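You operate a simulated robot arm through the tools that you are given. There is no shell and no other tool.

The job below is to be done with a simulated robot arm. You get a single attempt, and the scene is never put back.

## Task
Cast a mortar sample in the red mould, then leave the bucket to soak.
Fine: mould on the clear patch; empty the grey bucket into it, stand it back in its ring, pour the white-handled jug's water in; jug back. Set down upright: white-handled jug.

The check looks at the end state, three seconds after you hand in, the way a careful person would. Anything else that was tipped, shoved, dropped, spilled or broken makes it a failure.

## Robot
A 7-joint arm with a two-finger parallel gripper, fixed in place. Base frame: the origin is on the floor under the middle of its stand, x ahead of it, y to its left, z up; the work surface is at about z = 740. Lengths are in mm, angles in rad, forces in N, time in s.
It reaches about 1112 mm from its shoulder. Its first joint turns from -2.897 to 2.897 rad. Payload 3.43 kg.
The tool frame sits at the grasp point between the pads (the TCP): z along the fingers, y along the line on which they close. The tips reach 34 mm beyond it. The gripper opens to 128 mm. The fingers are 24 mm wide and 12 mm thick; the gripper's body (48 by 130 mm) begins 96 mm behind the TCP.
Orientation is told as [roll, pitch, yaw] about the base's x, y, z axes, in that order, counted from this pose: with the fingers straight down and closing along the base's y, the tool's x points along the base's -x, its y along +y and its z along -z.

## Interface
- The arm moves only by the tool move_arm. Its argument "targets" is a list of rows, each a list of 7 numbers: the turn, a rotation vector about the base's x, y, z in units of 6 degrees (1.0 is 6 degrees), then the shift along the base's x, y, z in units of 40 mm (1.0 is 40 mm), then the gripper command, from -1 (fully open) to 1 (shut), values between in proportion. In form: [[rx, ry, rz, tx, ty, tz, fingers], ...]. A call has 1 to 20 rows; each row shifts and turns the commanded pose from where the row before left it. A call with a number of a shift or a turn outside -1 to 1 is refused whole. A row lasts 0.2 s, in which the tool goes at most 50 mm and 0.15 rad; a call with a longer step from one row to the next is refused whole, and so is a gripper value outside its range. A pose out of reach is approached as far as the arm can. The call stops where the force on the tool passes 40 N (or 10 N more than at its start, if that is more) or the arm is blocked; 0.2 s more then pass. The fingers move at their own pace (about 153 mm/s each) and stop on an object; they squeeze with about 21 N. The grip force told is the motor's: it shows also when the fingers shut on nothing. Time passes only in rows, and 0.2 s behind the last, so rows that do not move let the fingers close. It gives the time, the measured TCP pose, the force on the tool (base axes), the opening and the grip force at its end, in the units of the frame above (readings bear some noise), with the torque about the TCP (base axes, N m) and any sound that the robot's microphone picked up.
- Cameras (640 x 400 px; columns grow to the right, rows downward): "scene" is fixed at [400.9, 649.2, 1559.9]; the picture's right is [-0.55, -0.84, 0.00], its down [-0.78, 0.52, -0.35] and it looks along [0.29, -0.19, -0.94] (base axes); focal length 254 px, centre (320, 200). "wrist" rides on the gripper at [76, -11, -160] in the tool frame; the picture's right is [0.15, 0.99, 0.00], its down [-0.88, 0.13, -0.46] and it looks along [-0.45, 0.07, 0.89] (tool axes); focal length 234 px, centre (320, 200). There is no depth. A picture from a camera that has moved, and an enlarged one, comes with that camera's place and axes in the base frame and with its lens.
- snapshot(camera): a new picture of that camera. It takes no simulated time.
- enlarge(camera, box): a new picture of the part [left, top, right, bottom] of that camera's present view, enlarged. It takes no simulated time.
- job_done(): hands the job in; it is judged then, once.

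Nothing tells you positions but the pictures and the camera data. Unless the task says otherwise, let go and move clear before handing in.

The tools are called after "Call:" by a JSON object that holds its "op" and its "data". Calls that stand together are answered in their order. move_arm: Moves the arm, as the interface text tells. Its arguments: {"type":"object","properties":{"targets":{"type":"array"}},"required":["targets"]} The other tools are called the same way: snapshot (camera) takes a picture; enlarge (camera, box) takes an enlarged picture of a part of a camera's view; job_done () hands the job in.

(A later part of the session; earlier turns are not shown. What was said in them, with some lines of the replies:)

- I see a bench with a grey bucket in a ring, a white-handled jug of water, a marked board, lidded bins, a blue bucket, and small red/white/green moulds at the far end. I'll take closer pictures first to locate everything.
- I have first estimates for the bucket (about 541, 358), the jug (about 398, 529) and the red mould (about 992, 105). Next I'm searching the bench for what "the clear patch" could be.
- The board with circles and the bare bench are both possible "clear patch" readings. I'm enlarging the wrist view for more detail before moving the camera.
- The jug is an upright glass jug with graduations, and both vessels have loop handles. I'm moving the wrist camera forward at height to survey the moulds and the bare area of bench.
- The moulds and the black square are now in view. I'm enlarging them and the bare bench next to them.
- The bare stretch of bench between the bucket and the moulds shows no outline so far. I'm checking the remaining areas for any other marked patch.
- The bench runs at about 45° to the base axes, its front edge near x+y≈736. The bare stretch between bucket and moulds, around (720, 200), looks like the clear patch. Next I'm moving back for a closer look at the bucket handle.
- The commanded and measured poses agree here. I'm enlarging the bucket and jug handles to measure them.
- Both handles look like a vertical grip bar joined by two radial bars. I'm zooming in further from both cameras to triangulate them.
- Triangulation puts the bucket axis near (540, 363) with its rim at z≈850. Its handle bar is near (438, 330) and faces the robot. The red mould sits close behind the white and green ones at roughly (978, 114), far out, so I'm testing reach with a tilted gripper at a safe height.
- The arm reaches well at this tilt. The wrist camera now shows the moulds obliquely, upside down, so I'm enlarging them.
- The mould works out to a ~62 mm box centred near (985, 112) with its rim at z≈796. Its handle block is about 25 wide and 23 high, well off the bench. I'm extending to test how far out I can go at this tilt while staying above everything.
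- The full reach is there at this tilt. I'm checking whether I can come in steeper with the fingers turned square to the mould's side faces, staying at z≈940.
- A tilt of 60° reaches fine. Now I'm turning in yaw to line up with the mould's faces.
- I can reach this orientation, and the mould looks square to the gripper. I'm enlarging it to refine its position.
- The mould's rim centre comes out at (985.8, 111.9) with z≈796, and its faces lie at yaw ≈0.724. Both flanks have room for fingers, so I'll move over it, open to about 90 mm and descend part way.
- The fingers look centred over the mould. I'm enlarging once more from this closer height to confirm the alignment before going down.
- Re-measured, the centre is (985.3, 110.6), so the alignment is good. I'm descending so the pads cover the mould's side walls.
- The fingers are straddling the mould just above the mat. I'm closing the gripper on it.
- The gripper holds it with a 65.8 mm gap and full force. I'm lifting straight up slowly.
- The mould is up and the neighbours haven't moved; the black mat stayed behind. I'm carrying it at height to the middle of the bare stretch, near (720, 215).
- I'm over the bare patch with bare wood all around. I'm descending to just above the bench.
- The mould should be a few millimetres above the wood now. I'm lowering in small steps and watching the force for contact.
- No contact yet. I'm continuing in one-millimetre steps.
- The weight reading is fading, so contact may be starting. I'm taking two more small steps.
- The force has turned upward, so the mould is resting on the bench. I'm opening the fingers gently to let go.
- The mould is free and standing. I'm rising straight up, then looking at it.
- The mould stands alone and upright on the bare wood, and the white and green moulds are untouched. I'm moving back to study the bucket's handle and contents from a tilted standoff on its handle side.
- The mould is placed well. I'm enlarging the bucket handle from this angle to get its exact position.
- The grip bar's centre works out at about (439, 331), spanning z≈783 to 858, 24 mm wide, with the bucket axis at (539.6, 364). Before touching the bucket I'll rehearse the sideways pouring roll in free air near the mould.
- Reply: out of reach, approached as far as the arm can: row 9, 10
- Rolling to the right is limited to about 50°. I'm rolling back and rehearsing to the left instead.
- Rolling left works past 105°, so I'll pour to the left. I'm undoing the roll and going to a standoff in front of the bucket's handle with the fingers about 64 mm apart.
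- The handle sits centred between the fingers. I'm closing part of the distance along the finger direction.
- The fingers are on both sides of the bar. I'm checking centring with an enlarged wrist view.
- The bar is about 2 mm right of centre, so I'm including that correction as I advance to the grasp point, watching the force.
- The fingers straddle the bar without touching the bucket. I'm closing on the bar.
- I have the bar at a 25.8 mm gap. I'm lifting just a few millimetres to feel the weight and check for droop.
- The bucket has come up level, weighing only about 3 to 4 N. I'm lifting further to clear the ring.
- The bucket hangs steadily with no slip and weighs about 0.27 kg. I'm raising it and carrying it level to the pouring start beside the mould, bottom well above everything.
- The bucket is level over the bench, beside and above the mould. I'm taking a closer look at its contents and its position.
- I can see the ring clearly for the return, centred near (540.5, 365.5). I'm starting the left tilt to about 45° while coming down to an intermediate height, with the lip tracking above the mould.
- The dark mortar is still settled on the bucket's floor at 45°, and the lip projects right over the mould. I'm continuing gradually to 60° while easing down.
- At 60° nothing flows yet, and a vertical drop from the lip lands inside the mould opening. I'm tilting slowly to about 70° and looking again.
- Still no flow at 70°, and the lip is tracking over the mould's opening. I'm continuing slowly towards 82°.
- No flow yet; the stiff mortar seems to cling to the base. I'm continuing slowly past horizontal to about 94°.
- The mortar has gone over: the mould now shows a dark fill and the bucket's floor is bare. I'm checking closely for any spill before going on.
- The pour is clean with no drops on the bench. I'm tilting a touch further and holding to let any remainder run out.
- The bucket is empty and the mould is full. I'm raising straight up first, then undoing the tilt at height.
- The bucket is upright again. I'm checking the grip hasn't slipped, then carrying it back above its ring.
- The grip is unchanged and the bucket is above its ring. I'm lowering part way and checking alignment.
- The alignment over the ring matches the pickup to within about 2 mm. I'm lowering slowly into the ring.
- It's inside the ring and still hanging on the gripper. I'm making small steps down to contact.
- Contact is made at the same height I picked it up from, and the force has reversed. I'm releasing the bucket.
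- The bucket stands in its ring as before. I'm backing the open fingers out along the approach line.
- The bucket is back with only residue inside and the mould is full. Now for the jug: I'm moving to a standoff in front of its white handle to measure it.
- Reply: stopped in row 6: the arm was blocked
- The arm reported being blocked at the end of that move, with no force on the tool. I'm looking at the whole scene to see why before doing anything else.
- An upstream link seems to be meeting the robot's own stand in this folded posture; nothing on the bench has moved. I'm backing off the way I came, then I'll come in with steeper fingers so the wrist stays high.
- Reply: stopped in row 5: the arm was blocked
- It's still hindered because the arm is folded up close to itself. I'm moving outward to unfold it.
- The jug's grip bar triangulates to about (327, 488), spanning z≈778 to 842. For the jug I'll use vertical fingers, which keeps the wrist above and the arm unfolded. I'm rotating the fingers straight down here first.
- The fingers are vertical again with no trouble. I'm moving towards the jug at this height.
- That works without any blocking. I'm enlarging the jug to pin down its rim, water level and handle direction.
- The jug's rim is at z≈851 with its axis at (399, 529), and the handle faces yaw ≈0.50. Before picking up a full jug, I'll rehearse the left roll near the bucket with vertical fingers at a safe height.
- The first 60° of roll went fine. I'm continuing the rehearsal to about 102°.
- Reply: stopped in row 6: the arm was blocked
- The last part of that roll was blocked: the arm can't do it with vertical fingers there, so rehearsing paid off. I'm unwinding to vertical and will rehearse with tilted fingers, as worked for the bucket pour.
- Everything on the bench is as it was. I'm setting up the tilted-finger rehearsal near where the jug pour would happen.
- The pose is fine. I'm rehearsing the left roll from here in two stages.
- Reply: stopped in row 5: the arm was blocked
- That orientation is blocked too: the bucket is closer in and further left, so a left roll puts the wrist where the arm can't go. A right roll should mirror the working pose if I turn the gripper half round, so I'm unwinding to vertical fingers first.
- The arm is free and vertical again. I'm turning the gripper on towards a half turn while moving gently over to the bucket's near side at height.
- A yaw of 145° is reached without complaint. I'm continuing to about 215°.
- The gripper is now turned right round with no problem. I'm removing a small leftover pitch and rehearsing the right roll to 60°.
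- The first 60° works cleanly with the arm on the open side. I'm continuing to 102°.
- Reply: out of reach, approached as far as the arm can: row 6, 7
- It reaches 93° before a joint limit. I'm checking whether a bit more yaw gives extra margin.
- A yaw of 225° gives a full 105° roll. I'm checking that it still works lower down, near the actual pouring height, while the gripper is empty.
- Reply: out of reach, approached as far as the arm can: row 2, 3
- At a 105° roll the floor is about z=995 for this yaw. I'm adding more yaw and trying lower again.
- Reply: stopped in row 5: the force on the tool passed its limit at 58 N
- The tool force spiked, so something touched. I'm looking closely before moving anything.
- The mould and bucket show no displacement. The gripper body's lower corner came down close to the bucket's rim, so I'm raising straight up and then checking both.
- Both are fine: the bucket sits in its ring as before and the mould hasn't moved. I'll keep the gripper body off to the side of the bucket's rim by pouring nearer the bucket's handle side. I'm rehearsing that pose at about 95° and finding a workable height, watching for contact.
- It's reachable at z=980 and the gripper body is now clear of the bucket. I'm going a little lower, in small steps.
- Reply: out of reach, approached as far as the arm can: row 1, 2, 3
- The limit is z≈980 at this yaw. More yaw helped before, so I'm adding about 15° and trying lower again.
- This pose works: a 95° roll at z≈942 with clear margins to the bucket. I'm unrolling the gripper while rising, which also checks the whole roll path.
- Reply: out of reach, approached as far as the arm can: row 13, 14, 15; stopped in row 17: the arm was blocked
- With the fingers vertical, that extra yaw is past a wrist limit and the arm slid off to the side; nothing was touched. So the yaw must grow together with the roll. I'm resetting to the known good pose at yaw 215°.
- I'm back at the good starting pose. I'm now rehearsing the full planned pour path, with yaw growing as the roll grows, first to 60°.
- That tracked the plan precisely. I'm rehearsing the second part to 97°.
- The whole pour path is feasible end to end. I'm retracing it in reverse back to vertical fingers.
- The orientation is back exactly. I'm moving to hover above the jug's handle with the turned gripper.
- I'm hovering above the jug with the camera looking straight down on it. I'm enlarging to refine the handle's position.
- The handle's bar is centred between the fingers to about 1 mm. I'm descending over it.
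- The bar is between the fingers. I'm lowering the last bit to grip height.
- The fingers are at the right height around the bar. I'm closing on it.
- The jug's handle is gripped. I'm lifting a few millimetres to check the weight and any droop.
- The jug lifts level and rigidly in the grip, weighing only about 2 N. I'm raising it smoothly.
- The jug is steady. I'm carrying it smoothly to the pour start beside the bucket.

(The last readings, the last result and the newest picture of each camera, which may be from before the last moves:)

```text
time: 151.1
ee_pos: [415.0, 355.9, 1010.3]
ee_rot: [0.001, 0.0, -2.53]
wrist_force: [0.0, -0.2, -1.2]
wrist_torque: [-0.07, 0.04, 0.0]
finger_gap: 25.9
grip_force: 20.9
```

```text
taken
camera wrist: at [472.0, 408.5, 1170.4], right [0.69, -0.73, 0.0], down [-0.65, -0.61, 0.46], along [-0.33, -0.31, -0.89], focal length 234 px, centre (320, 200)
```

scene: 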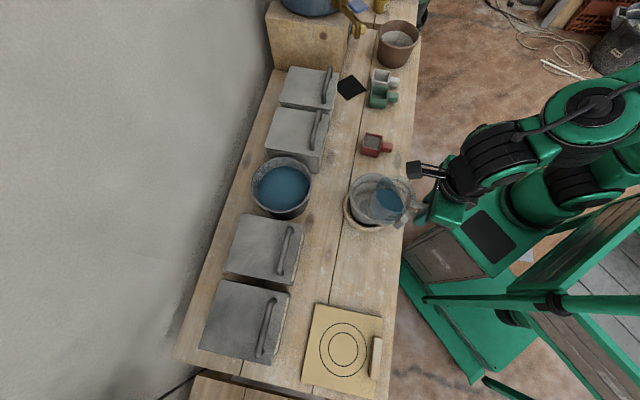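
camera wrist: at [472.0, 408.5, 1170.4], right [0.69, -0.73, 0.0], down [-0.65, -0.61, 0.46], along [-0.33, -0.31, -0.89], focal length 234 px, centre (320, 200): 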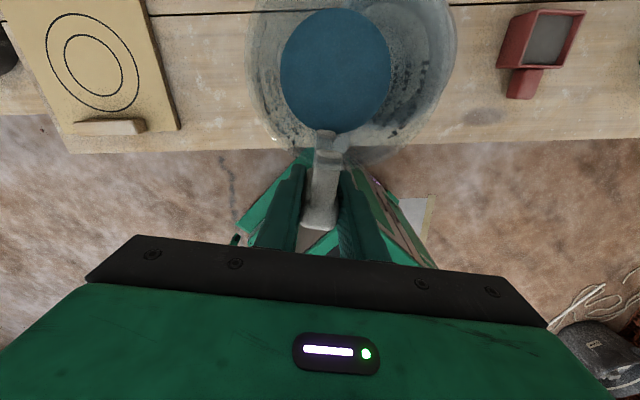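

It's in position and level. I'm starting the pour path with the first 45° of roll at gentle speed.

Call:
{"op": "move_arm", "data": {"targets": [[0.33, 0.253, 0.07, -0.016, -0.008, -0.06, 1], [0.33, 0.253, 0.07, -0.016, -0.008, -0.06, 1], [0.33, 0.253, 0.07, -0.016, -0.008, -0.06, 1], [0.33, 0.253, 0.07, -0.016, -0.008, -0.06, 1], [0.33, 0.253, 0.07, -0.016, -0.008, -0.06, 1], [0.33, 0.253, 0.07, -0.016, -0.008, -0.06, 1], [0.33, 0.253, 0.07, -0.016, -0.008, -0.06, 1], [0.33, 0.253, 0.07, -0.016, -0.008, -0.06, 1], [0.33, 0.253, 0.07, -0.016, -0.008, -0.06, 1], [0.33, 0.253, 0.07, -0.016, -0.008, -0.06, 1], [0.33, 0.253, 0.07, -0.016, -0.008, -0.06, 1], [0.33, 0.253, 0.07, -0.016, -0.008, -0.06, 1], [0, 0, 0, 0, 0, 0, 1]]}}

Call:
{"op": "enlarge", "data": {"camera": "scene", "box": [330, 130, 458, 240]}}

Call:
{"op": "snapshot", "data": {"camera": "wrist"}}

```text
time: 153.9
ee_pos: [407.5, 352.8, 981.3]
ee_rot: [-0.525, 0.001, -2.442]
wrist_force: [0.6, 0.4, -1.2]
wrist_torque: [-0.12, 0.06, 0.01]
finger_gap: 25.7
grip_force: 20.5
```

```text
3.64 times, centred on (394, 185) of scene
camera zoom: at [400.9, 649.2, 1559.9], right [-0.55, -0.84, 0.0], down [-0.78, 0.52, -0.35], along [0.29, -0.19, -0.94], focal length 923 px, centre (51, 254)
```

zoom: 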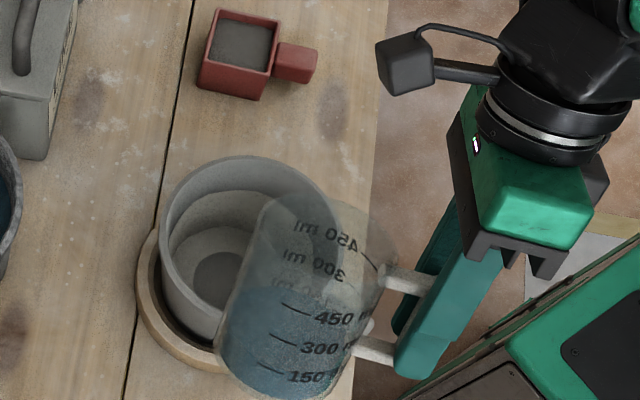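

```text
taken
camera wrist: at [511.4, 347.2, 1126.4], right [0.66, -0.56, -0.49], down [-0.45, -0.83, 0.33], along [-0.59, 0.01, -0.8], focal length 234 px, centre (320, 200)
```

wrist: 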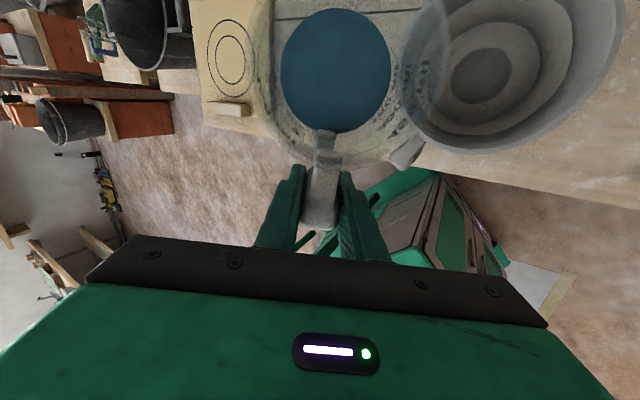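

The lip is over the bucket near its handle side, and nothing is flowing yet. I'm continuing to 45° while coming down.

Call:
{"op": "move_arm", "data": {"targets": [[0.307, 0.281, 0.139, 0.005, -0.047, -0.104, 1], [0.307, 0.281, 0.139, 0.005, -0.047, -0.104, 1], [0.307, 0.281, 0.139, 0.005, -0.047, -0.104, 1], [0.307, 0.281, 0.139, 0.005, -0.047, -0.104, 1], [0.307, 0.281, 0.139, 0.005, -0.047, -0.104, 1], [0.307, 0.281, 0.139, 0.005, -0.047, -0.104, 1], [0, 0, 0, 0, 0, 0, 1]]}}

Call:
{"op": "enlarge", "data": {"camera": "scene", "box": [330, 130, 458, 240]}}

Call:
{"op": "snapshot", "data": {"camera": "wrist"}}

```text
time: 155.5
ee_pos: [408.2, 339.8, 958.2]
ee_rot: [-0.786, 0.001, -2.355]
wrist_force: [-0.3, -0.4, -1.3]
wrist_torque: [-0.06, 0.0, 0.02]
finger_gap: 25.6
grip_force: 21.0
```

```text
3.64 times, centred on (394, 185) of scene
camera zoom: at [400.9, 649.2, 1559.9], right [-0.55, -0.84, 0.0], down [-0.78, 0.52, -0.35], along [0.29, -0.19, -0.94], focal length 923 px, centre (51, 254)
```

zoom: 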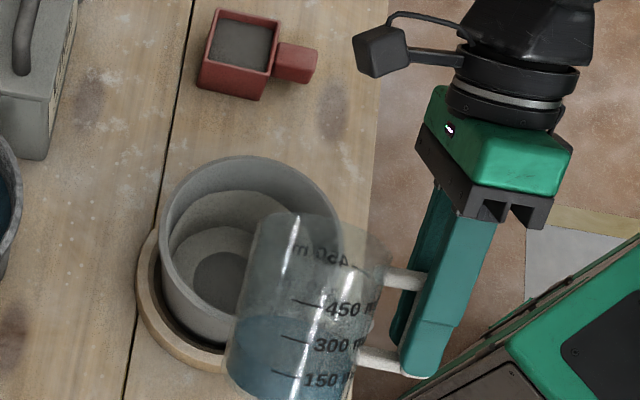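

```text
taken
camera wrist: at [537.9, 319.4, 1078.4], right [0.6, -0.39, -0.7], down [-0.33, -0.92, 0.23], along [-0.73, 0.09, -0.68], focal length 234 px, centre (320, 200)
```

wrist: 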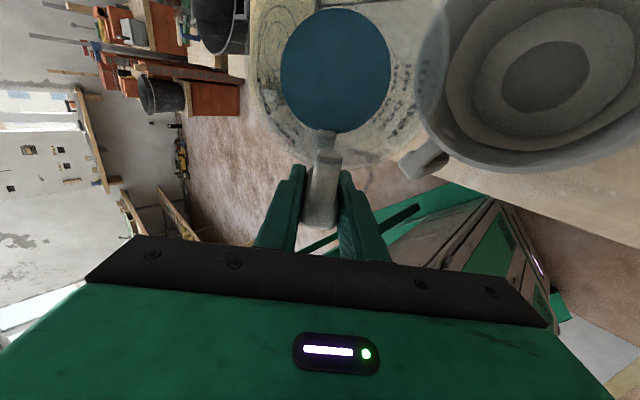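

At 45° the jug holds all its water and clears the bucket. I'm moving slowly to 60° now.

Call:
{"op": "move_arm", "data": {"targets": [[0.166, 0.187, 0.117, 0.017, -0.042, -0.07, 1], [0.166, 0.187, 0.117, 0.017, -0.042, -0.07, 1], [0.166, 0.187, 0.117, 0.017, -0.042, -0.07, 1], [0.166, 0.187, 0.117, 0.017, -0.042, -0.07, 1], [0.166, 0.187, 0.117, 0.017, -0.042, -0.07, 1], [0.166, 0.187, 0.117, 0.017, -0.042, -0.07, 1], [0.166, 0.187, 0.117, 0.017, -0.042, -0.07, 1], [0.166, 0.187, 0.117, 0.017, -0.042, -0.07, 1], [0.166, 0.187, 0.117, 0.017, -0.042, -0.07, 1], [0.166, 0.187, 0.117, 0.017, -0.042, -0.07, 1], [0, 0, 0, 0, 0, 0, 1]]}}

Call:
{"op": "enlarge", "data": {"camera": "scene", "box": [330, 130, 458, 240]}}

Call:
{"op": "snapshot", "data": {"camera": "wrist"}}

```text
time: 157.9
ee_pos: [416.3, 323.1, 928.3]
ee_rot: [-1.045, 0.0, -2.232]
wrist_force: [0.2, -0.1, -1.3]
wrist_torque: [-0.09, 0.04, 0.0]
finger_gap: 25.6
grip_force: 21.1
```

```text
3.64 times, centred on (394, 185) of scene
camera zoom: at [400.9, 649.2, 1559.9], right [-0.55, -0.84, 0.0], down [-0.78, 0.52, -0.35], along [0.29, -0.19, -0.94], focal length 923 px, centre (51, 254)
```

zoom: 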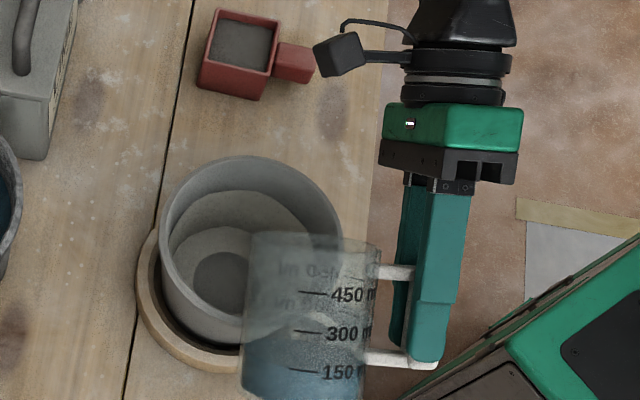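

```text
taken
camera wrist: at [568.1, 301.7, 1019.2], right [0.48, -0.19, -0.86], down [-0.18, -0.98, 0.11], along [-0.86, 0.1, -0.5], focal length 234 px, centre (320, 200)
```

wrist: 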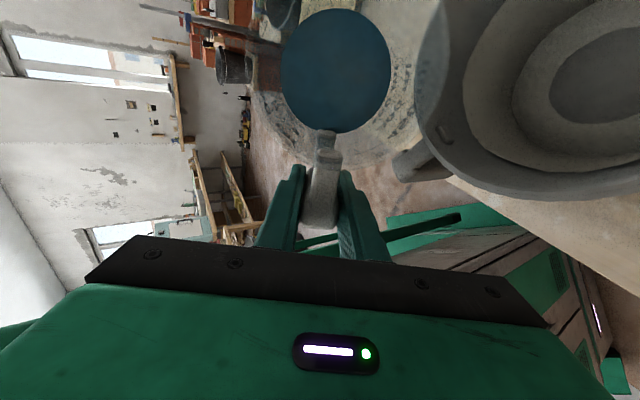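

At 60° the lip projects well inside the bucket and there's no flow yet. I'm proceeding in short slow stages.

Call:
{"op": "move_arm", "data": {"targets": [[0.14, 0.207, 0.133, 0.029, -0.051, 0.014, 1], [0.14, 0.207, 0.133, 0.029, -0.051, 0.014, 1], [0.14, 0.207, 0.133, 0.029, -0.051, 0.014, 1], [0.14, 0.207, 0.133, 0.029, -0.051, 0.014, 1], [0.14, 0.207, 0.133, 0.029, -0.051, 0.014, 1], [0, 0, 0, 0, 0, 0, 1]]}}

Call:
{"op": "enlarge", "data": {"camera": "scene", "box": [330, 150, 426, 240]}}

Call:
{"op": "move_arm", "data": {"targets": [[0.14, 0.207, 0.133, 0.029, -0.051, 0.014, 1], [0.14, 0.207, 0.133, 0.029, -0.051, 0.014, 1], [0.14, 0.207, 0.133, 0.029, -0.051, 0.014, 1], [0.14, 0.207, 0.133, 0.029, -0.051, 0.014, 1], [0.14, 0.207, 0.133, 0.029, -0.051, 0.014, 1], [0, 0, 0, 0, 0, 0, 1]]}}

Call:
{"op": "enlarge", "data": {"camera": "scene", "box": [330, 150, 426, 240]}}

```text
time: 159.3
ee_pos: [422.5, 313.5, 932.6]
ee_rot: [-1.176, -0.005, -2.162]
wrist_force: [-0.3, 0.8, -1.0]
wrist_torque: [-0.06, 0.02, 0.01]
finger_gap: 25.6
grip_force: 21.1
```

```text
4.44 times, centred on (378, 195) of scene
camera zoom: at [400.9, 649.2, 1559.9], right [-0.55, -0.84, 0.0], down [-0.78, 0.52, -0.35], along [0.29, -0.19, -0.94], focal length 1128 px, centre (62, 222)
```

zoom: 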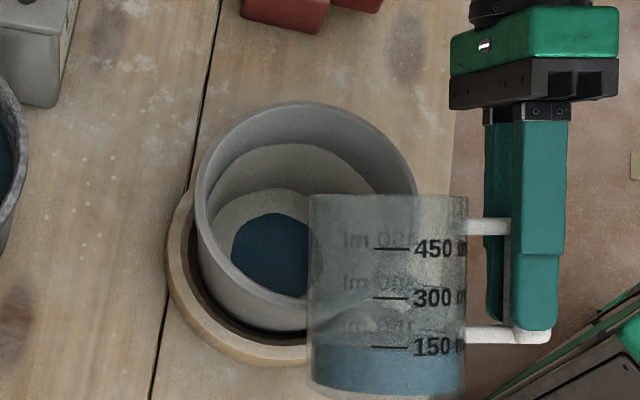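

```text
time: 160.7
ee_pos: [428.9, 303.5, 935.1]
ee_rot: [-1.308, -0.001, -2.092]
wrist_force: [-0.1, -0.4, -1.6]
wrist_torque: [-0.12, -0.01, 0.0]
finger_gap: 25.7
grip_force: 21.4
```

```text
4.44 times, centred on (378, 195) of scene
camera zoom: at [400.9, 649.2, 1559.9], right [-0.55, -0.84, 0.0], down [-0.78, 0.52, -0.35], along [0.29, -0.19, -0.94], focal length 1128 px, centre (62, 222)
```

zoom: 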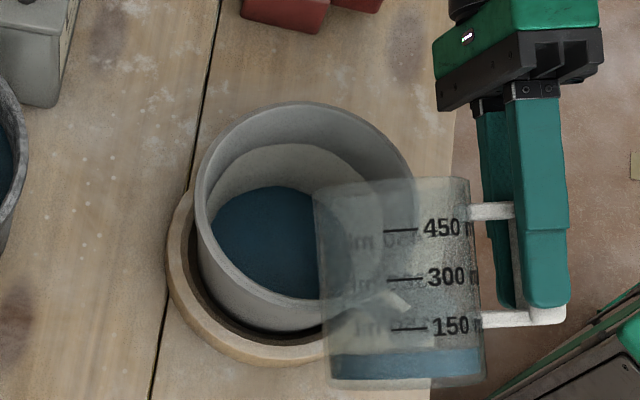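

Water is flowing neatly into the bucket with none outside. I'm continuing slowly from 75° towards 90°.

Call:
{"op": "move_arm", "data": {"targets": [[0.116, 0.222, 0.083, 0.035, -0.037, 0.011, 1], [0.116, 0.222, 0.083, 0.035, -0.037, 0.011, 1], [0.116, 0.222, 0.083, 0.035, -0.037, 0.011, 1], [0.116, 0.222, 0.083, 0.035, -0.037, 0.011, 1], [0.116, 0.222, 0.083, 0.035, -0.037, 0.011, 1], [0, 0, 0, 0, 0, 0, 1]]}}

Call:
{"op": "enlarge", "data": {"camera": "scene", "box": [330, 150, 426, 240]}}

Call:
{"op": "move_arm", "data": {"targets": [[0.116, 0.222, 0.083, 0.035, -0.037, 0.011, 1], [0.116, 0.222, 0.083, 0.035, -0.037, 0.011, 1], [0.116, 0.222, 0.083, 0.035, -0.037, 0.011, 1], [0.116, 0.222, 0.083, 0.035, -0.037, 0.011, 1], [0.116, 0.222, 0.083, 0.035, -0.037, 0.011, 1], [0, 0, 0, 0, 0, 0, 1]]}}

Call:
{"op": "enlarge", "data": {"camera": "scene", "box": [330, 150, 426, 240]}}

```text
time: 162.1
ee_pos: [434.9, 296.3, 938.0]
ee_rot: [-1.438, 0.0, -2.049]
wrist_force: [-0.1, -0.4, -0.9]
wrist_torque: [-0.09, 0.0, 0.03]
finger_gap: 25.8
grip_force: 21.1
```

```text
4.44 times, centred on (378, 195) of scene
camera zoom: at [400.9, 649.2, 1559.9], right [-0.55, -0.84, 0.0], down [-0.78, 0.52, -0.35], along [0.29, -0.19, -0.94], focal length 1128 px, centre (62, 222)
```

zoom: 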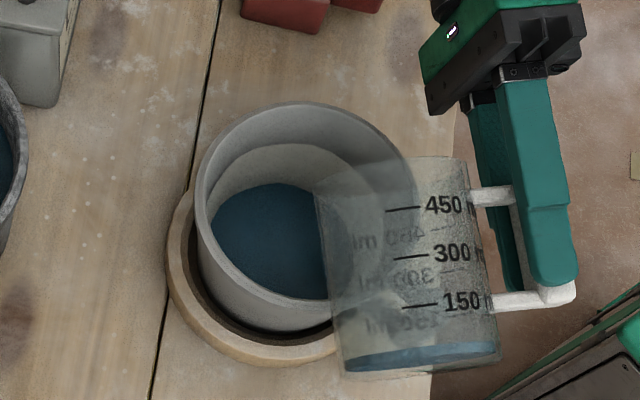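

```text
time: 163.5
ee_pos: [441.4, 288.4, 939.6]
ee_rot: [-1.57, 0.005, -2.006]
wrist_force: [-0.1, -0.1, -1.1]
wrist_torque: [-0.11, -0.02, -0.01]
finger_gap: 25.6
grip_force: 21.4
```

```text
4.44 times, centred on (378, 195) of scene
camera zoom: at [400.9, 649.2, 1559.9], right [-0.55, -0.84, 0.0], down [-0.78, 0.52, -0.35], along [0.29, -0.19, -0.94], focal length 1128 px, centre (62, 222)
```

zoom: 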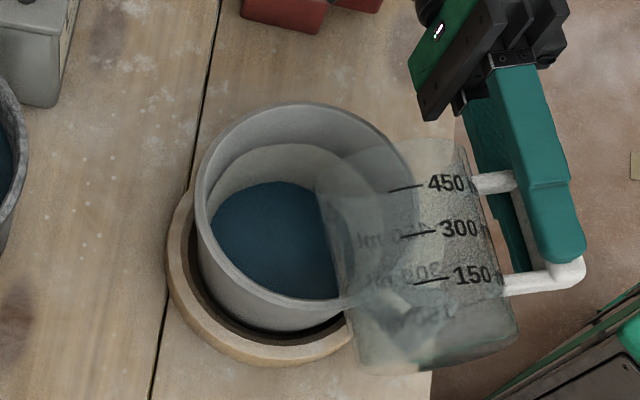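

The jug looks empty at 90°. I'm going a few degrees further and holding so the last drops fall into the bucket.

Call:
{"op": "move_arm", "data": {"targets": [[0.121, 0.265, 0.042, 0.042, -0.025, 0.025, 1], [0.121, 0.265, 0.042, 0.042, -0.025, 0.025, 1], [0.121, 0.265, 0.042, 0.042, -0.025, 0.025, 1], [0.121, 0.265, 0.042, 0.042, -0.025, 0.025, 1], [0, 0, 0, 0, 0, 0, 1], [0, 0, 0, 0, 0, 0, 1], [0, 0, 0, 0, 0, 0, 1], [0, 0, 0, 0, 0, 0, 1], [0, 0, 0, 0, 0, 0, 1]]}}

Call:
{"op": "enlarge", "data": {"camera": "scene", "box": [330, 130, 458, 240]}}

Call:
{"op": "snapshot", "data": {"camera": "wrist"}}

```text
time: 165.5
ee_pos: [448.9, 284.4, 943.2]
ee_rot: [-1.69, 0.006, -1.99]
wrist_force: [0.2, -1.0, -2.0]
wrist_torque: [-0.13, -0.06, 0.04]
finger_gap: 25.6
grip_force: 21.3
```

```text
3.64 times, centred on (394, 185) of scene
camera zoom: at [400.9, 649.2, 1559.9], right [-0.55, -0.84, 0.0], down [-0.78, 0.52, -0.35], along [0.29, -0.19, -0.94], focal length 923 px, centre (51, 254)
```

zoom: 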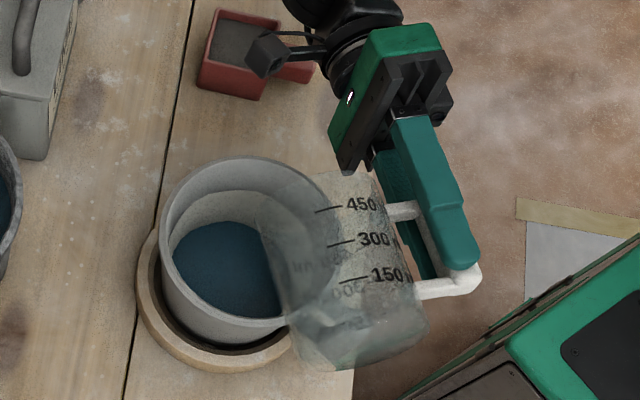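

```text
taken
camera wrist: at [626.9, 288.6, 935.8], right [-0.05, 0.19, -0.98], down [0.04, -0.98, -0.19], along [-1.0, -0.05, 0.04], focal length 234 px, centre (320, 200)
```

wrist: 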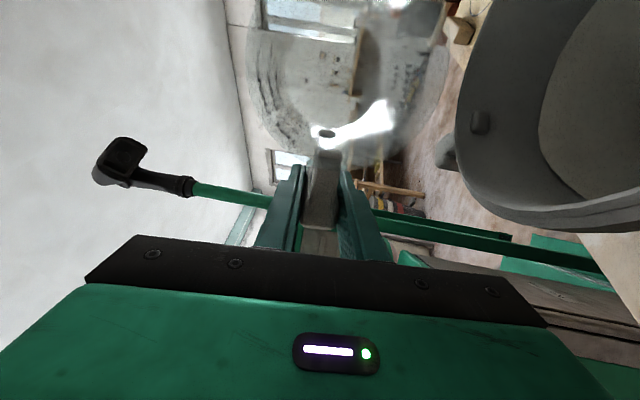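

The jug is empty, the water is in the bucket and the bench is dry. I'm retracing the path to bring the jug upright.

Call:
{"op": "move_arm", "data": {"targets": [[-0.242, -0.531, -0.083, -0.084, 0.05, -0.05, 1], [-0.242, -0.531, -0.083, -0.084, 0.05, -0.05, 1], [-0.385, -0.739, -0.278, -0.125, 0.116, -0.046, 1], [-0.385, -0.739, -0.278, -0.125, 0.116, -0.046, 1], [-0.385, -0.739, -0.278, -0.125, 0.116, -0.046, 1], [-0.466, -0.691, -0.444, -0.108, 0.171, -0.033, 1], [-0.466, -0.691, -0.444, -0.108, 0.171, -0.033, 1], [-0.466, -0.691, -0.444, -0.108, 0.171, -0.033, 1], [-0.552, -0.624, -0.389, -0.055, 0.15, 0.208, 1], [-0.552, -0.624, -0.389, -0.055, 0.15, 0.208, 1], [-0.552, -0.624, -0.389, -0.055, 0.15, 0.208, 1], [-0.614, -0.563, -0.278, -0.01, 0.093, 0.208, 1], [-0.614, -0.563, -0.278, -0.01, 0.093, 0.208, 1], [-0.614, -0.563, -0.278, -0.01, 0.093, 0.208, 1], [0, 0, 0, 0, 0, 0, 1]]}}

Call:
{"op": "move_arm", "data": {"targets": [[-0.661, -0.507, -0.139, 0.027, 0.007, 0.125, 1], [-0.661, -0.507, -0.139, 0.027, 0.007, 0.125, 1], [-0.661, -0.507, -0.139, 0.027, 0.007, 0.125, 1], [-0.661, -0.507, -0.139, 0.027, 0.007, 0.125, 1], [-0.661, -0.507, -0.139, 0.027, 0.007, 0.125, 1], [-0.661, -0.507, -0.139, 0.027, 0.007, 0.125, 1], [0, 0, 0, 0, 0, 0, 1]]}}

Call:
{"op": "snapshot", "data": {"camera": "scene"}}

Call:
{"op": "snapshot", "data": {"camera": "wrist"}}

```text
time: 168.7
ee_pos: [407.2, 352.6, 979.3]
ee_rot: [-0.521, 0.003, -2.442]
wrist_force: [-0.7, -0.2, -1.7]
wrist_torque: [-0.04, 0.07, -0.01]
finger_gap: 25.7
grip_force: 20.7
```

```text
time: 170.3
ee_pos: [413.0, 353.6, 1010.4]
ee_rot: [0.0, -0.001, -2.529]
wrist_force: [-0.7, -0.3, -1.6]
wrist_torque: [-0.08, 0.06, 0.0]
finger_gap: 25.7
grip_force: 20.9
```

```text
taken
```

scene: 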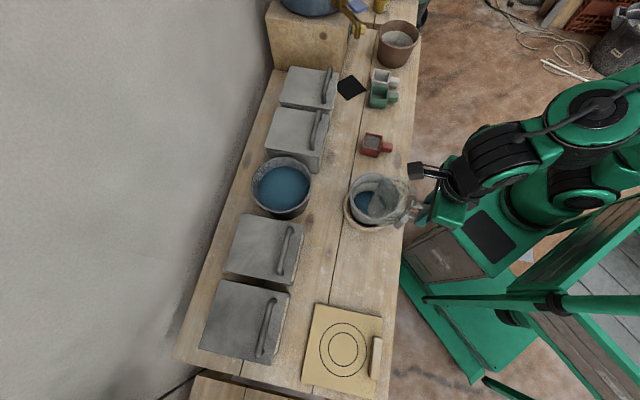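

```text
taken
camera wrist: at [469.5, 407.0, 1169.9], right [0.69, -0.72, 0.0], down [-0.65, -0.61, 0.46], along [-0.33, -0.31, -0.89], focal length 234 px, centre (320, 200)
```

wrist: 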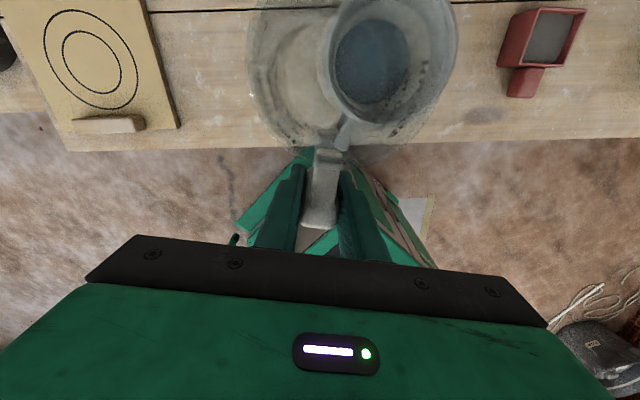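

The jug is upright again and unshifted in the grip. I'm carrying it back above its original spot.

Call:
{"op": "move_arm", "data": {"targets": [[0, 0, -0.08, -0.17, 0.28, 0, 1], [0, 0, -0.15, -0.29, 0.48, 0, 1], [0, 0, -0.19, -0.38, 0.62, 0, 1], [0, 0, -0.22, -0.42, 0.685, 0, 1], [0, 0, -0.19, -0.38, 0.62, 0, 1], [0, 0, -0.16, -0.29, 0.48, 0, 1], [0, 0, -0.09, -0.17, 0.28, 0, 1], [0, 0, 0, 0, 0, 0, 1]]}}

Call:
{"op": "snapshot", "data": {"camera": "scene"}}

```text
time: 172.1
ee_pos: [329.1, 491.6, 1009.5]
ee_rot: [0.0, -0.001, -2.643]
wrist_force: [0.1, 0.0, -1.5]
wrist_torque: [-0.02, 0.07, 0.01]
finger_gap: 25.7
grip_force: 20.9
```

```text
taken
```

scene: 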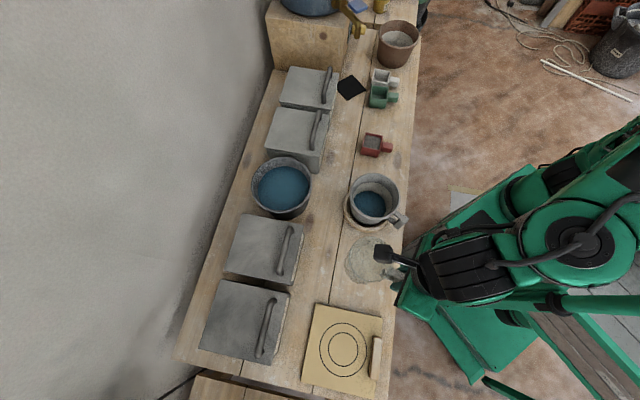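

It's exactly over the original spot. I'm lowering to about 10 mm above the bench.

Call:
{"op": "move_arm", "data": {"targets": [[0, 0, 0, 0, 0, -0.2, 1], [0, 0, 0, 0, 0, -0.45, 1], [0, 0, 0, 0, 0, -0.6, 1], [0, 0, 0, 0, 0, -0.7, 1], [0, 0, 0, 0, 0, -0.7, 1], [0, 0, 0, 0, 0, -0.7, 1], [0, 0, 0, 0, 0, -0.55, 1], [0, 0, 0, 0, 0, -0.4, 1], [0, 0, 0, 0, 0, -0.25, 1], [0, 0, 0, 0, 0, -0.1, 1], [0, 0, 0, 0, 0, 0, 1]]}}

Call:
{"op": "enlarge", "data": {"camera": "scene", "box": [330, 235, 426, 305]}}

```text
time: 174.5
ee_pos: [329.5, 491.3, 823.5]
ee_rot: [-0.001, 0.001, -2.641]
wrist_force: [-0.2, 0.2, -0.9]
wrist_torque: [-0.02, 0.06, -0.04]
finger_gap: 25.8
grip_force: 20.8
```

```text
5.71 times, centred on (378, 270) of scene
camera zoom: at [400.9, 649.2, 1559.9], right [-0.55, -0.84, 0.0], down [-0.78, 0.52, -0.35], along [0.29, -0.19, -0.94], focal length 1450 px, centre (-11, -200)
```

zoom: 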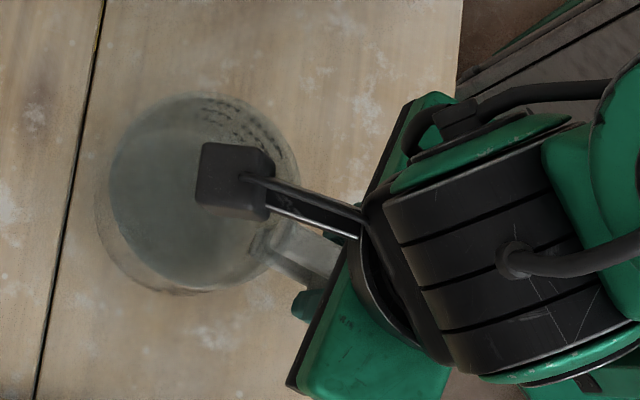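

The jug is just above its place. I'm lowering in small steps to contact.

Call:
{"op": "move_arm", "data": {"targets": [[0, 0, 0, 0, 0, -0.08, 1], [0, 0, 0, 0, 0, -0.08, 1], [0, 0, 0, 0, 0, -0.05, 1], [0, 0, 0, 0, 0, 0, 1]]}}

Call:
{"op": "move_arm", "data": {"targets": [[0, 0, 0, 0, 0, -0.025, 1], [0, 0, 0, 0, 0, 0, 1]]}}

Call:
{"op": "move_arm", "data": {"targets": [[0, 0, 0, 0, 0, -0.025, 1], [0, 0, 0, 0, 0, 0, 1]]}}

```text
time: 175.5
ee_pos: [328.0, 492.3, 814.8]
ee_rot: [0.0, 0.001, -2.641]
wrist_force: [0.2, 0.3, -1.6]
wrist_torque: [-0.05, 0.07, 0.01]
finger_gap: 25.5
grip_force: 20.7
```

```text
time: 176.1
ee_pos: [328.3, 491.7, 814.7]
ee_rot: [0.0, -0.001, -2.64]
wrist_force: [-1.0, -0.5, -0.3]
wrist_torque: [0.0, 0.06, -0.02]
finger_gap: 25.7
grip_force: 21.3
```

```text
time: 176.7
ee_pos: [327.5, 491.4, 814.2]
ee_rot: [0.0, 0.002, -2.64]
wrist_force: [-0.5, -1.1, 6.1]
wrist_torque: [0.3, -0.63, -0.06]
finger_gap: 25.7
grip_force: 21.4
```

It's firmly on the bench now. I'm easing the pressure slightly and releasing gently.

Call:
{"op": "move_arm", "data": {"targets": [[0, 0, 0, 0, 0, 0.015, 1], [0, 0, 0, 0, 0, 0, 1]]}}

Call:
{"op": "move_arm", "data": {"targets": [[0, 0, 0, 0, 0, 0, 0.55], [0, 0, 0, 0, 0, 0, 0.3], [0, 0, 0, 0, 0, 0, 0.1], [0, 0, 0, 0, 0, 0, 0.1]]}}

Call:
{"op": "snapshot", "data": {"camera": "wrist"}}

Call:
{"op": "enlarge", "data": {"camera": "scene", "box": [330, 235, 426, 305]}}

```text
time: 177.3
ee_pos: [327.5, 490.8, 814.5]
ee_rot: [0.0, -0.001, -2.641]
wrist_force: [0.3, -0.1, 0.0]
wrist_torque: [0.07, -0.01, 0.06]
finger_gap: 25.8
grip_force: 20.5
```

```text
time: 178.3
ee_pos: [327.8, 492.1, 814.5]
ee_rot: [0.001, 0.001, -2.641]
wrist_force: [0.2, -0.4, -0.8]
wrist_torque: [0.02, -0.01, 0.02]
finger_gap: 57.4
grip_force: 0.1
```

```text
taken
camera wrist: at [390.4, 537.3, 974.3], right [0.6, -0.8, 0.0], down [-0.71, -0.54, 0.46], along [-0.36, -0.27, -0.89], focal length 234 px, centre (320, 200)
```

wrist: 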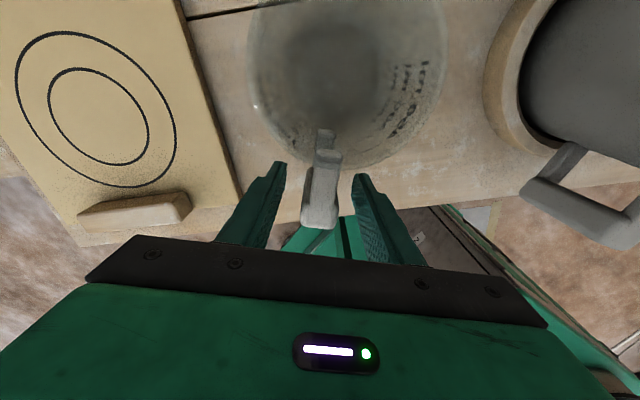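

```text
5.71 times, centred on (378, 270) of scene
camera zoom: at [400.9, 649.2, 1559.9], right [-0.55, -0.84, 0.0], down [-0.78, 0.52, -0.35], along [0.29, -0.19, -0.94], focal length 1450 px, centre (-11, -200)
```

zoom: 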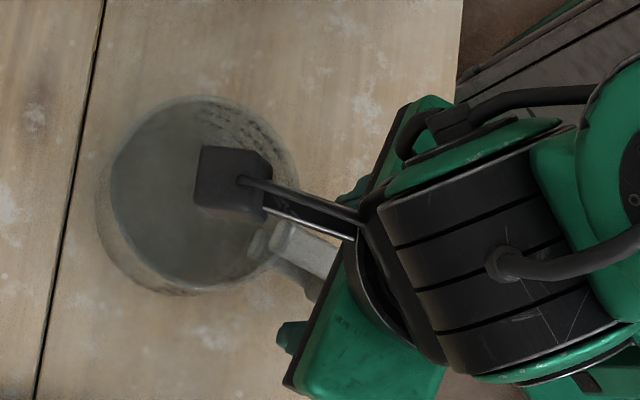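

The jug stands upright on its old spot. I'm rising straight up, clear of the handle.

Call:
{"op": "move_arm", "data": {"targets": [[0, 0, 0, 0, 0, 0.2, 0.1], [0, 0, 0, 0, 0, 0.4, 0.1], [0, 0, 0, 0, 0, 0.7, 0.1], [0, 0, 0, 0, 0, 0.8, 0.1], [0, 0, 0, 0, 0, 0.8, 0.1], [0, 0, 0, 0, 0, 0.8, 0.1], [0, 0, 0, 0, 0, 0.8, 0.1], [0, 0, 0, 0, 0, 0.5, 0.1], [0, 0, 0, 0, 0, 0, 0.1]]}}

Call:
{"op": "snapshot", "data": {"camera": "wrist"}}

Call:
{"op": "snapshot", "data": {"camera": "scene"}}

```text
time: 180.3
ee_pos: [327.6, 491.6, 1013.1]
ee_rot: [-0.002, -0.001, -2.642]
wrist_force: [0.7, 0.5, 0.3]
wrist_torque: [0.02, 0.02, -0.02]
finger_gap: 57.5
grip_force: 0.0
```

```text
taken
camera wrist: at [389.5, 536.5, 1173.5], right [0.6, -0.8, 0.0], down [-0.71, -0.54, 0.46], along [-0.36, -0.27, -0.89], focal length 234 px, centre (320, 200)
```

wrist: 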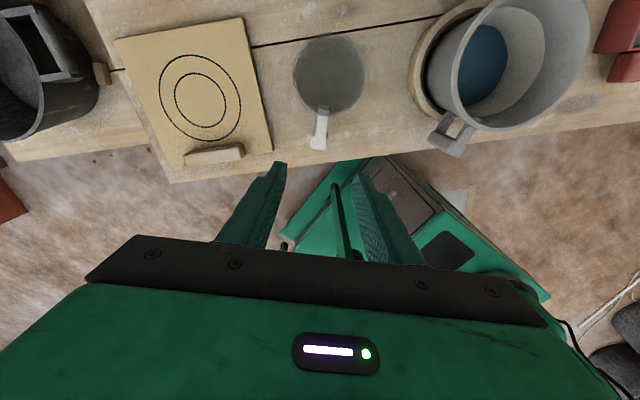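

```text
taken
```

scene: 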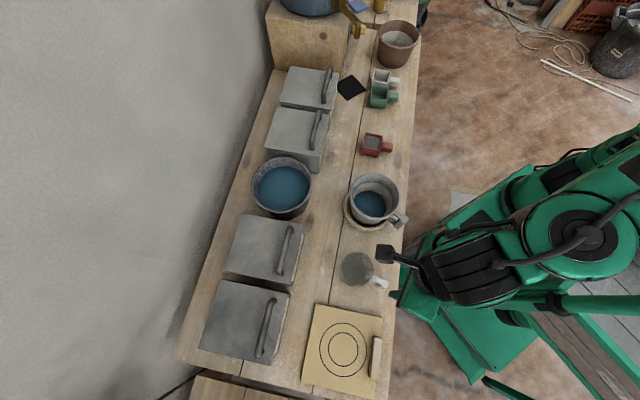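

Everything looks in order. I'm checking the jug, bucket, mould and surroundings in close-up.

Call:
{"op": "enlarge", "data": {"camera": "scene", "box": [320, 235, 400, 300]}}

Call:
{"op": "enlarge", "data": {"camera": "scene", "box": [340, 160, 436, 240]}}

Call:
{"op": "enlarge", "data": {"camera": "scene", "box": [335, 120, 415, 170]}}

Call:
{"op": "enlarge", "data": {"camera": "scene", "box": [240, 0, 440, 125]}}

Call:
{"op": "enlarge", "data": {"camera": "wrist", "box": [270, 0, 560, 180]}}

```text
6.15 times, centred on (360, 268) of scene
camera zoom: at [400.9, 649.2, 1559.9], right [-0.55, -0.84, 0.0], down [-0.78, 0.52, -0.35], along [0.29, -0.19, -0.94], focal length 1561 px, centre (74, -215)
```

zoom: 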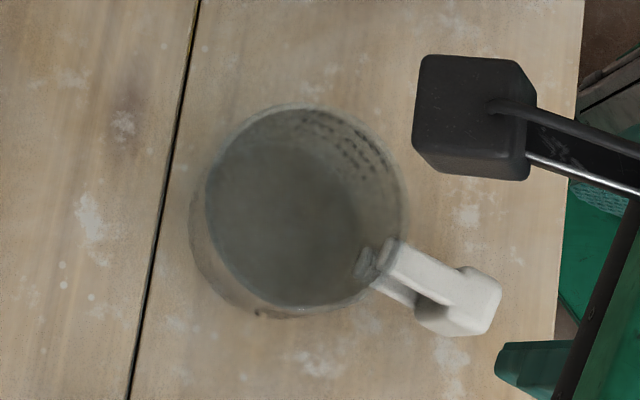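

```text
5.00 times, centred on (388, 200) of scene
camera zoom: at [400.9, 649.2, 1559.9], right [-0.55, -0.84, 0.0], down [-0.78, 0.52, -0.35], along [0.29, -0.19, -0.94], focal length 1269 px, centre (-20, 200)
```

zoom: 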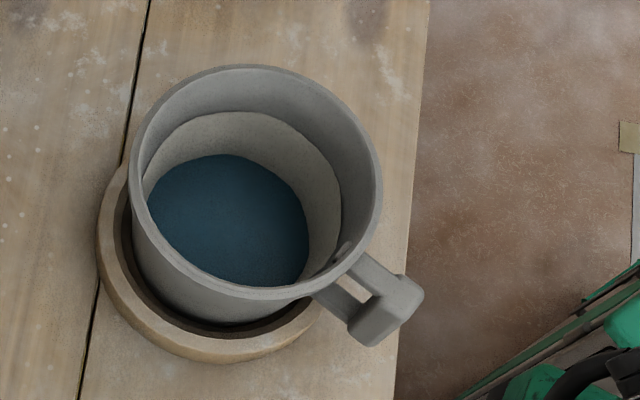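

```text
8.00 times, centred on (375, 145) of scene
camera zoom: at [400.9, 649.2, 1559.9], right [-0.55, -0.84, 0.0], down [-0.78, 0.52, -0.35], along [0.29, -0.19, -0.94], focal length 2030 px, centre (-120, 640)
```

zoom: 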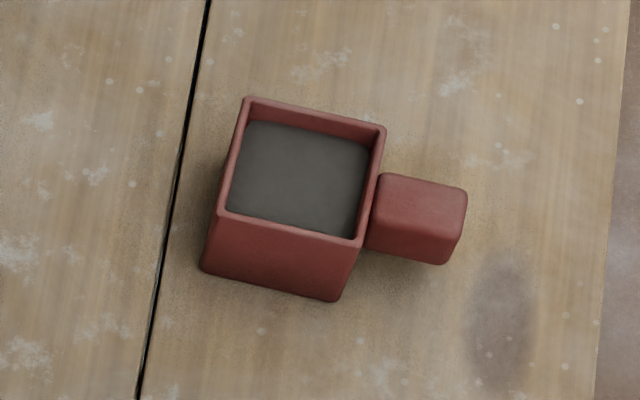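

```text
3.20 times, centred on (340, 62) of scene
camera zoom: at [400.9, 649.2, 1559.9], right [-0.55, -0.84, 0.0], down [-0.78, 0.52, -0.35], along [0.29, -0.19, -0.94], focal length 812 px, centre (256, 640)
```

zoom: 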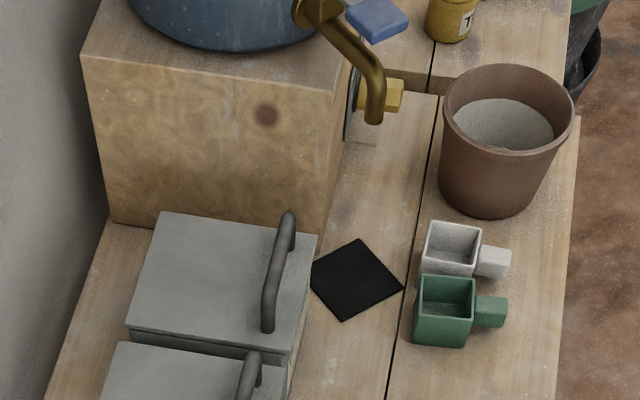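

```text
2.21 times, centred on (415, 90) of wrist
camera zoom: at [389.5, 536.5, 1173.5], right [0.6, -0.8, 0.0], down [-0.71, -0.54, 0.46], along [-0.36, -0.27, -0.89], focal length 517 px, centre (110, 443)
```

zoom: 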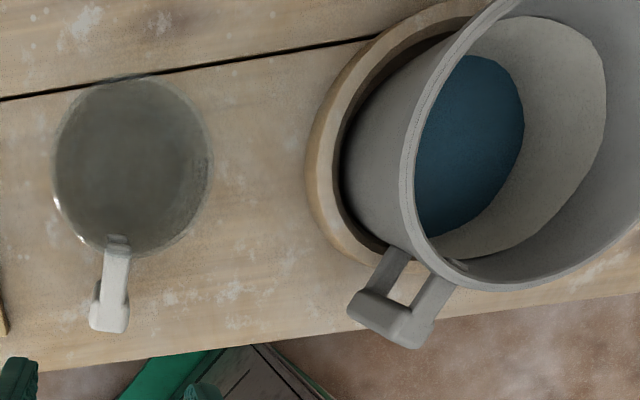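

The job is finished as far as I can see:
- **Mould:** the red mould stands upright and full on the bare patch of bench, with no spill around it.
- **Bucket:** it's back in its ring with the water soaking in it.
- **Jug:** it's empty and upright on its original spot.

The gripper is open and well clear, and the neighbouring items look undisturbed, so I'm handing in.

Call:
{"op": "job_done", "data": {}}

```text
The job is handed in.
```

I cast the mortar sample in the red mould and left the bucket to soak. The job is handed in, and I haven't seen the verdict.

- **Red mould:** it stands upright and full of mortar, with no spill around it. I took "the clear patch" to be the empty stretch of bench between the bucket and the other moulds, since nothing was marked. If you meant the board with the circles, the mould is in the wrong place.
- **Grey bucket:** it was emptied into the mould and stood back in its ring. The jug's water is now in it, with none on the bench.
- **White-handled jug:** it's empty and upright on its original spot, within a couple of millimetres.

**Contact during a practice move:** while I rehearsed the jug pour with an empty gripper, the tool force briefly passed its limit at 58 N. The gripper body had most likely touched the bucket's rim. In the pictures the bucket had shifted about 2 mm inside its ring and stayed upright, and the mould hadn't moved.

The other moulds, the black mat and the rest of the bench look undisturbed in the final pictures. The gripper is open and clear of everything.
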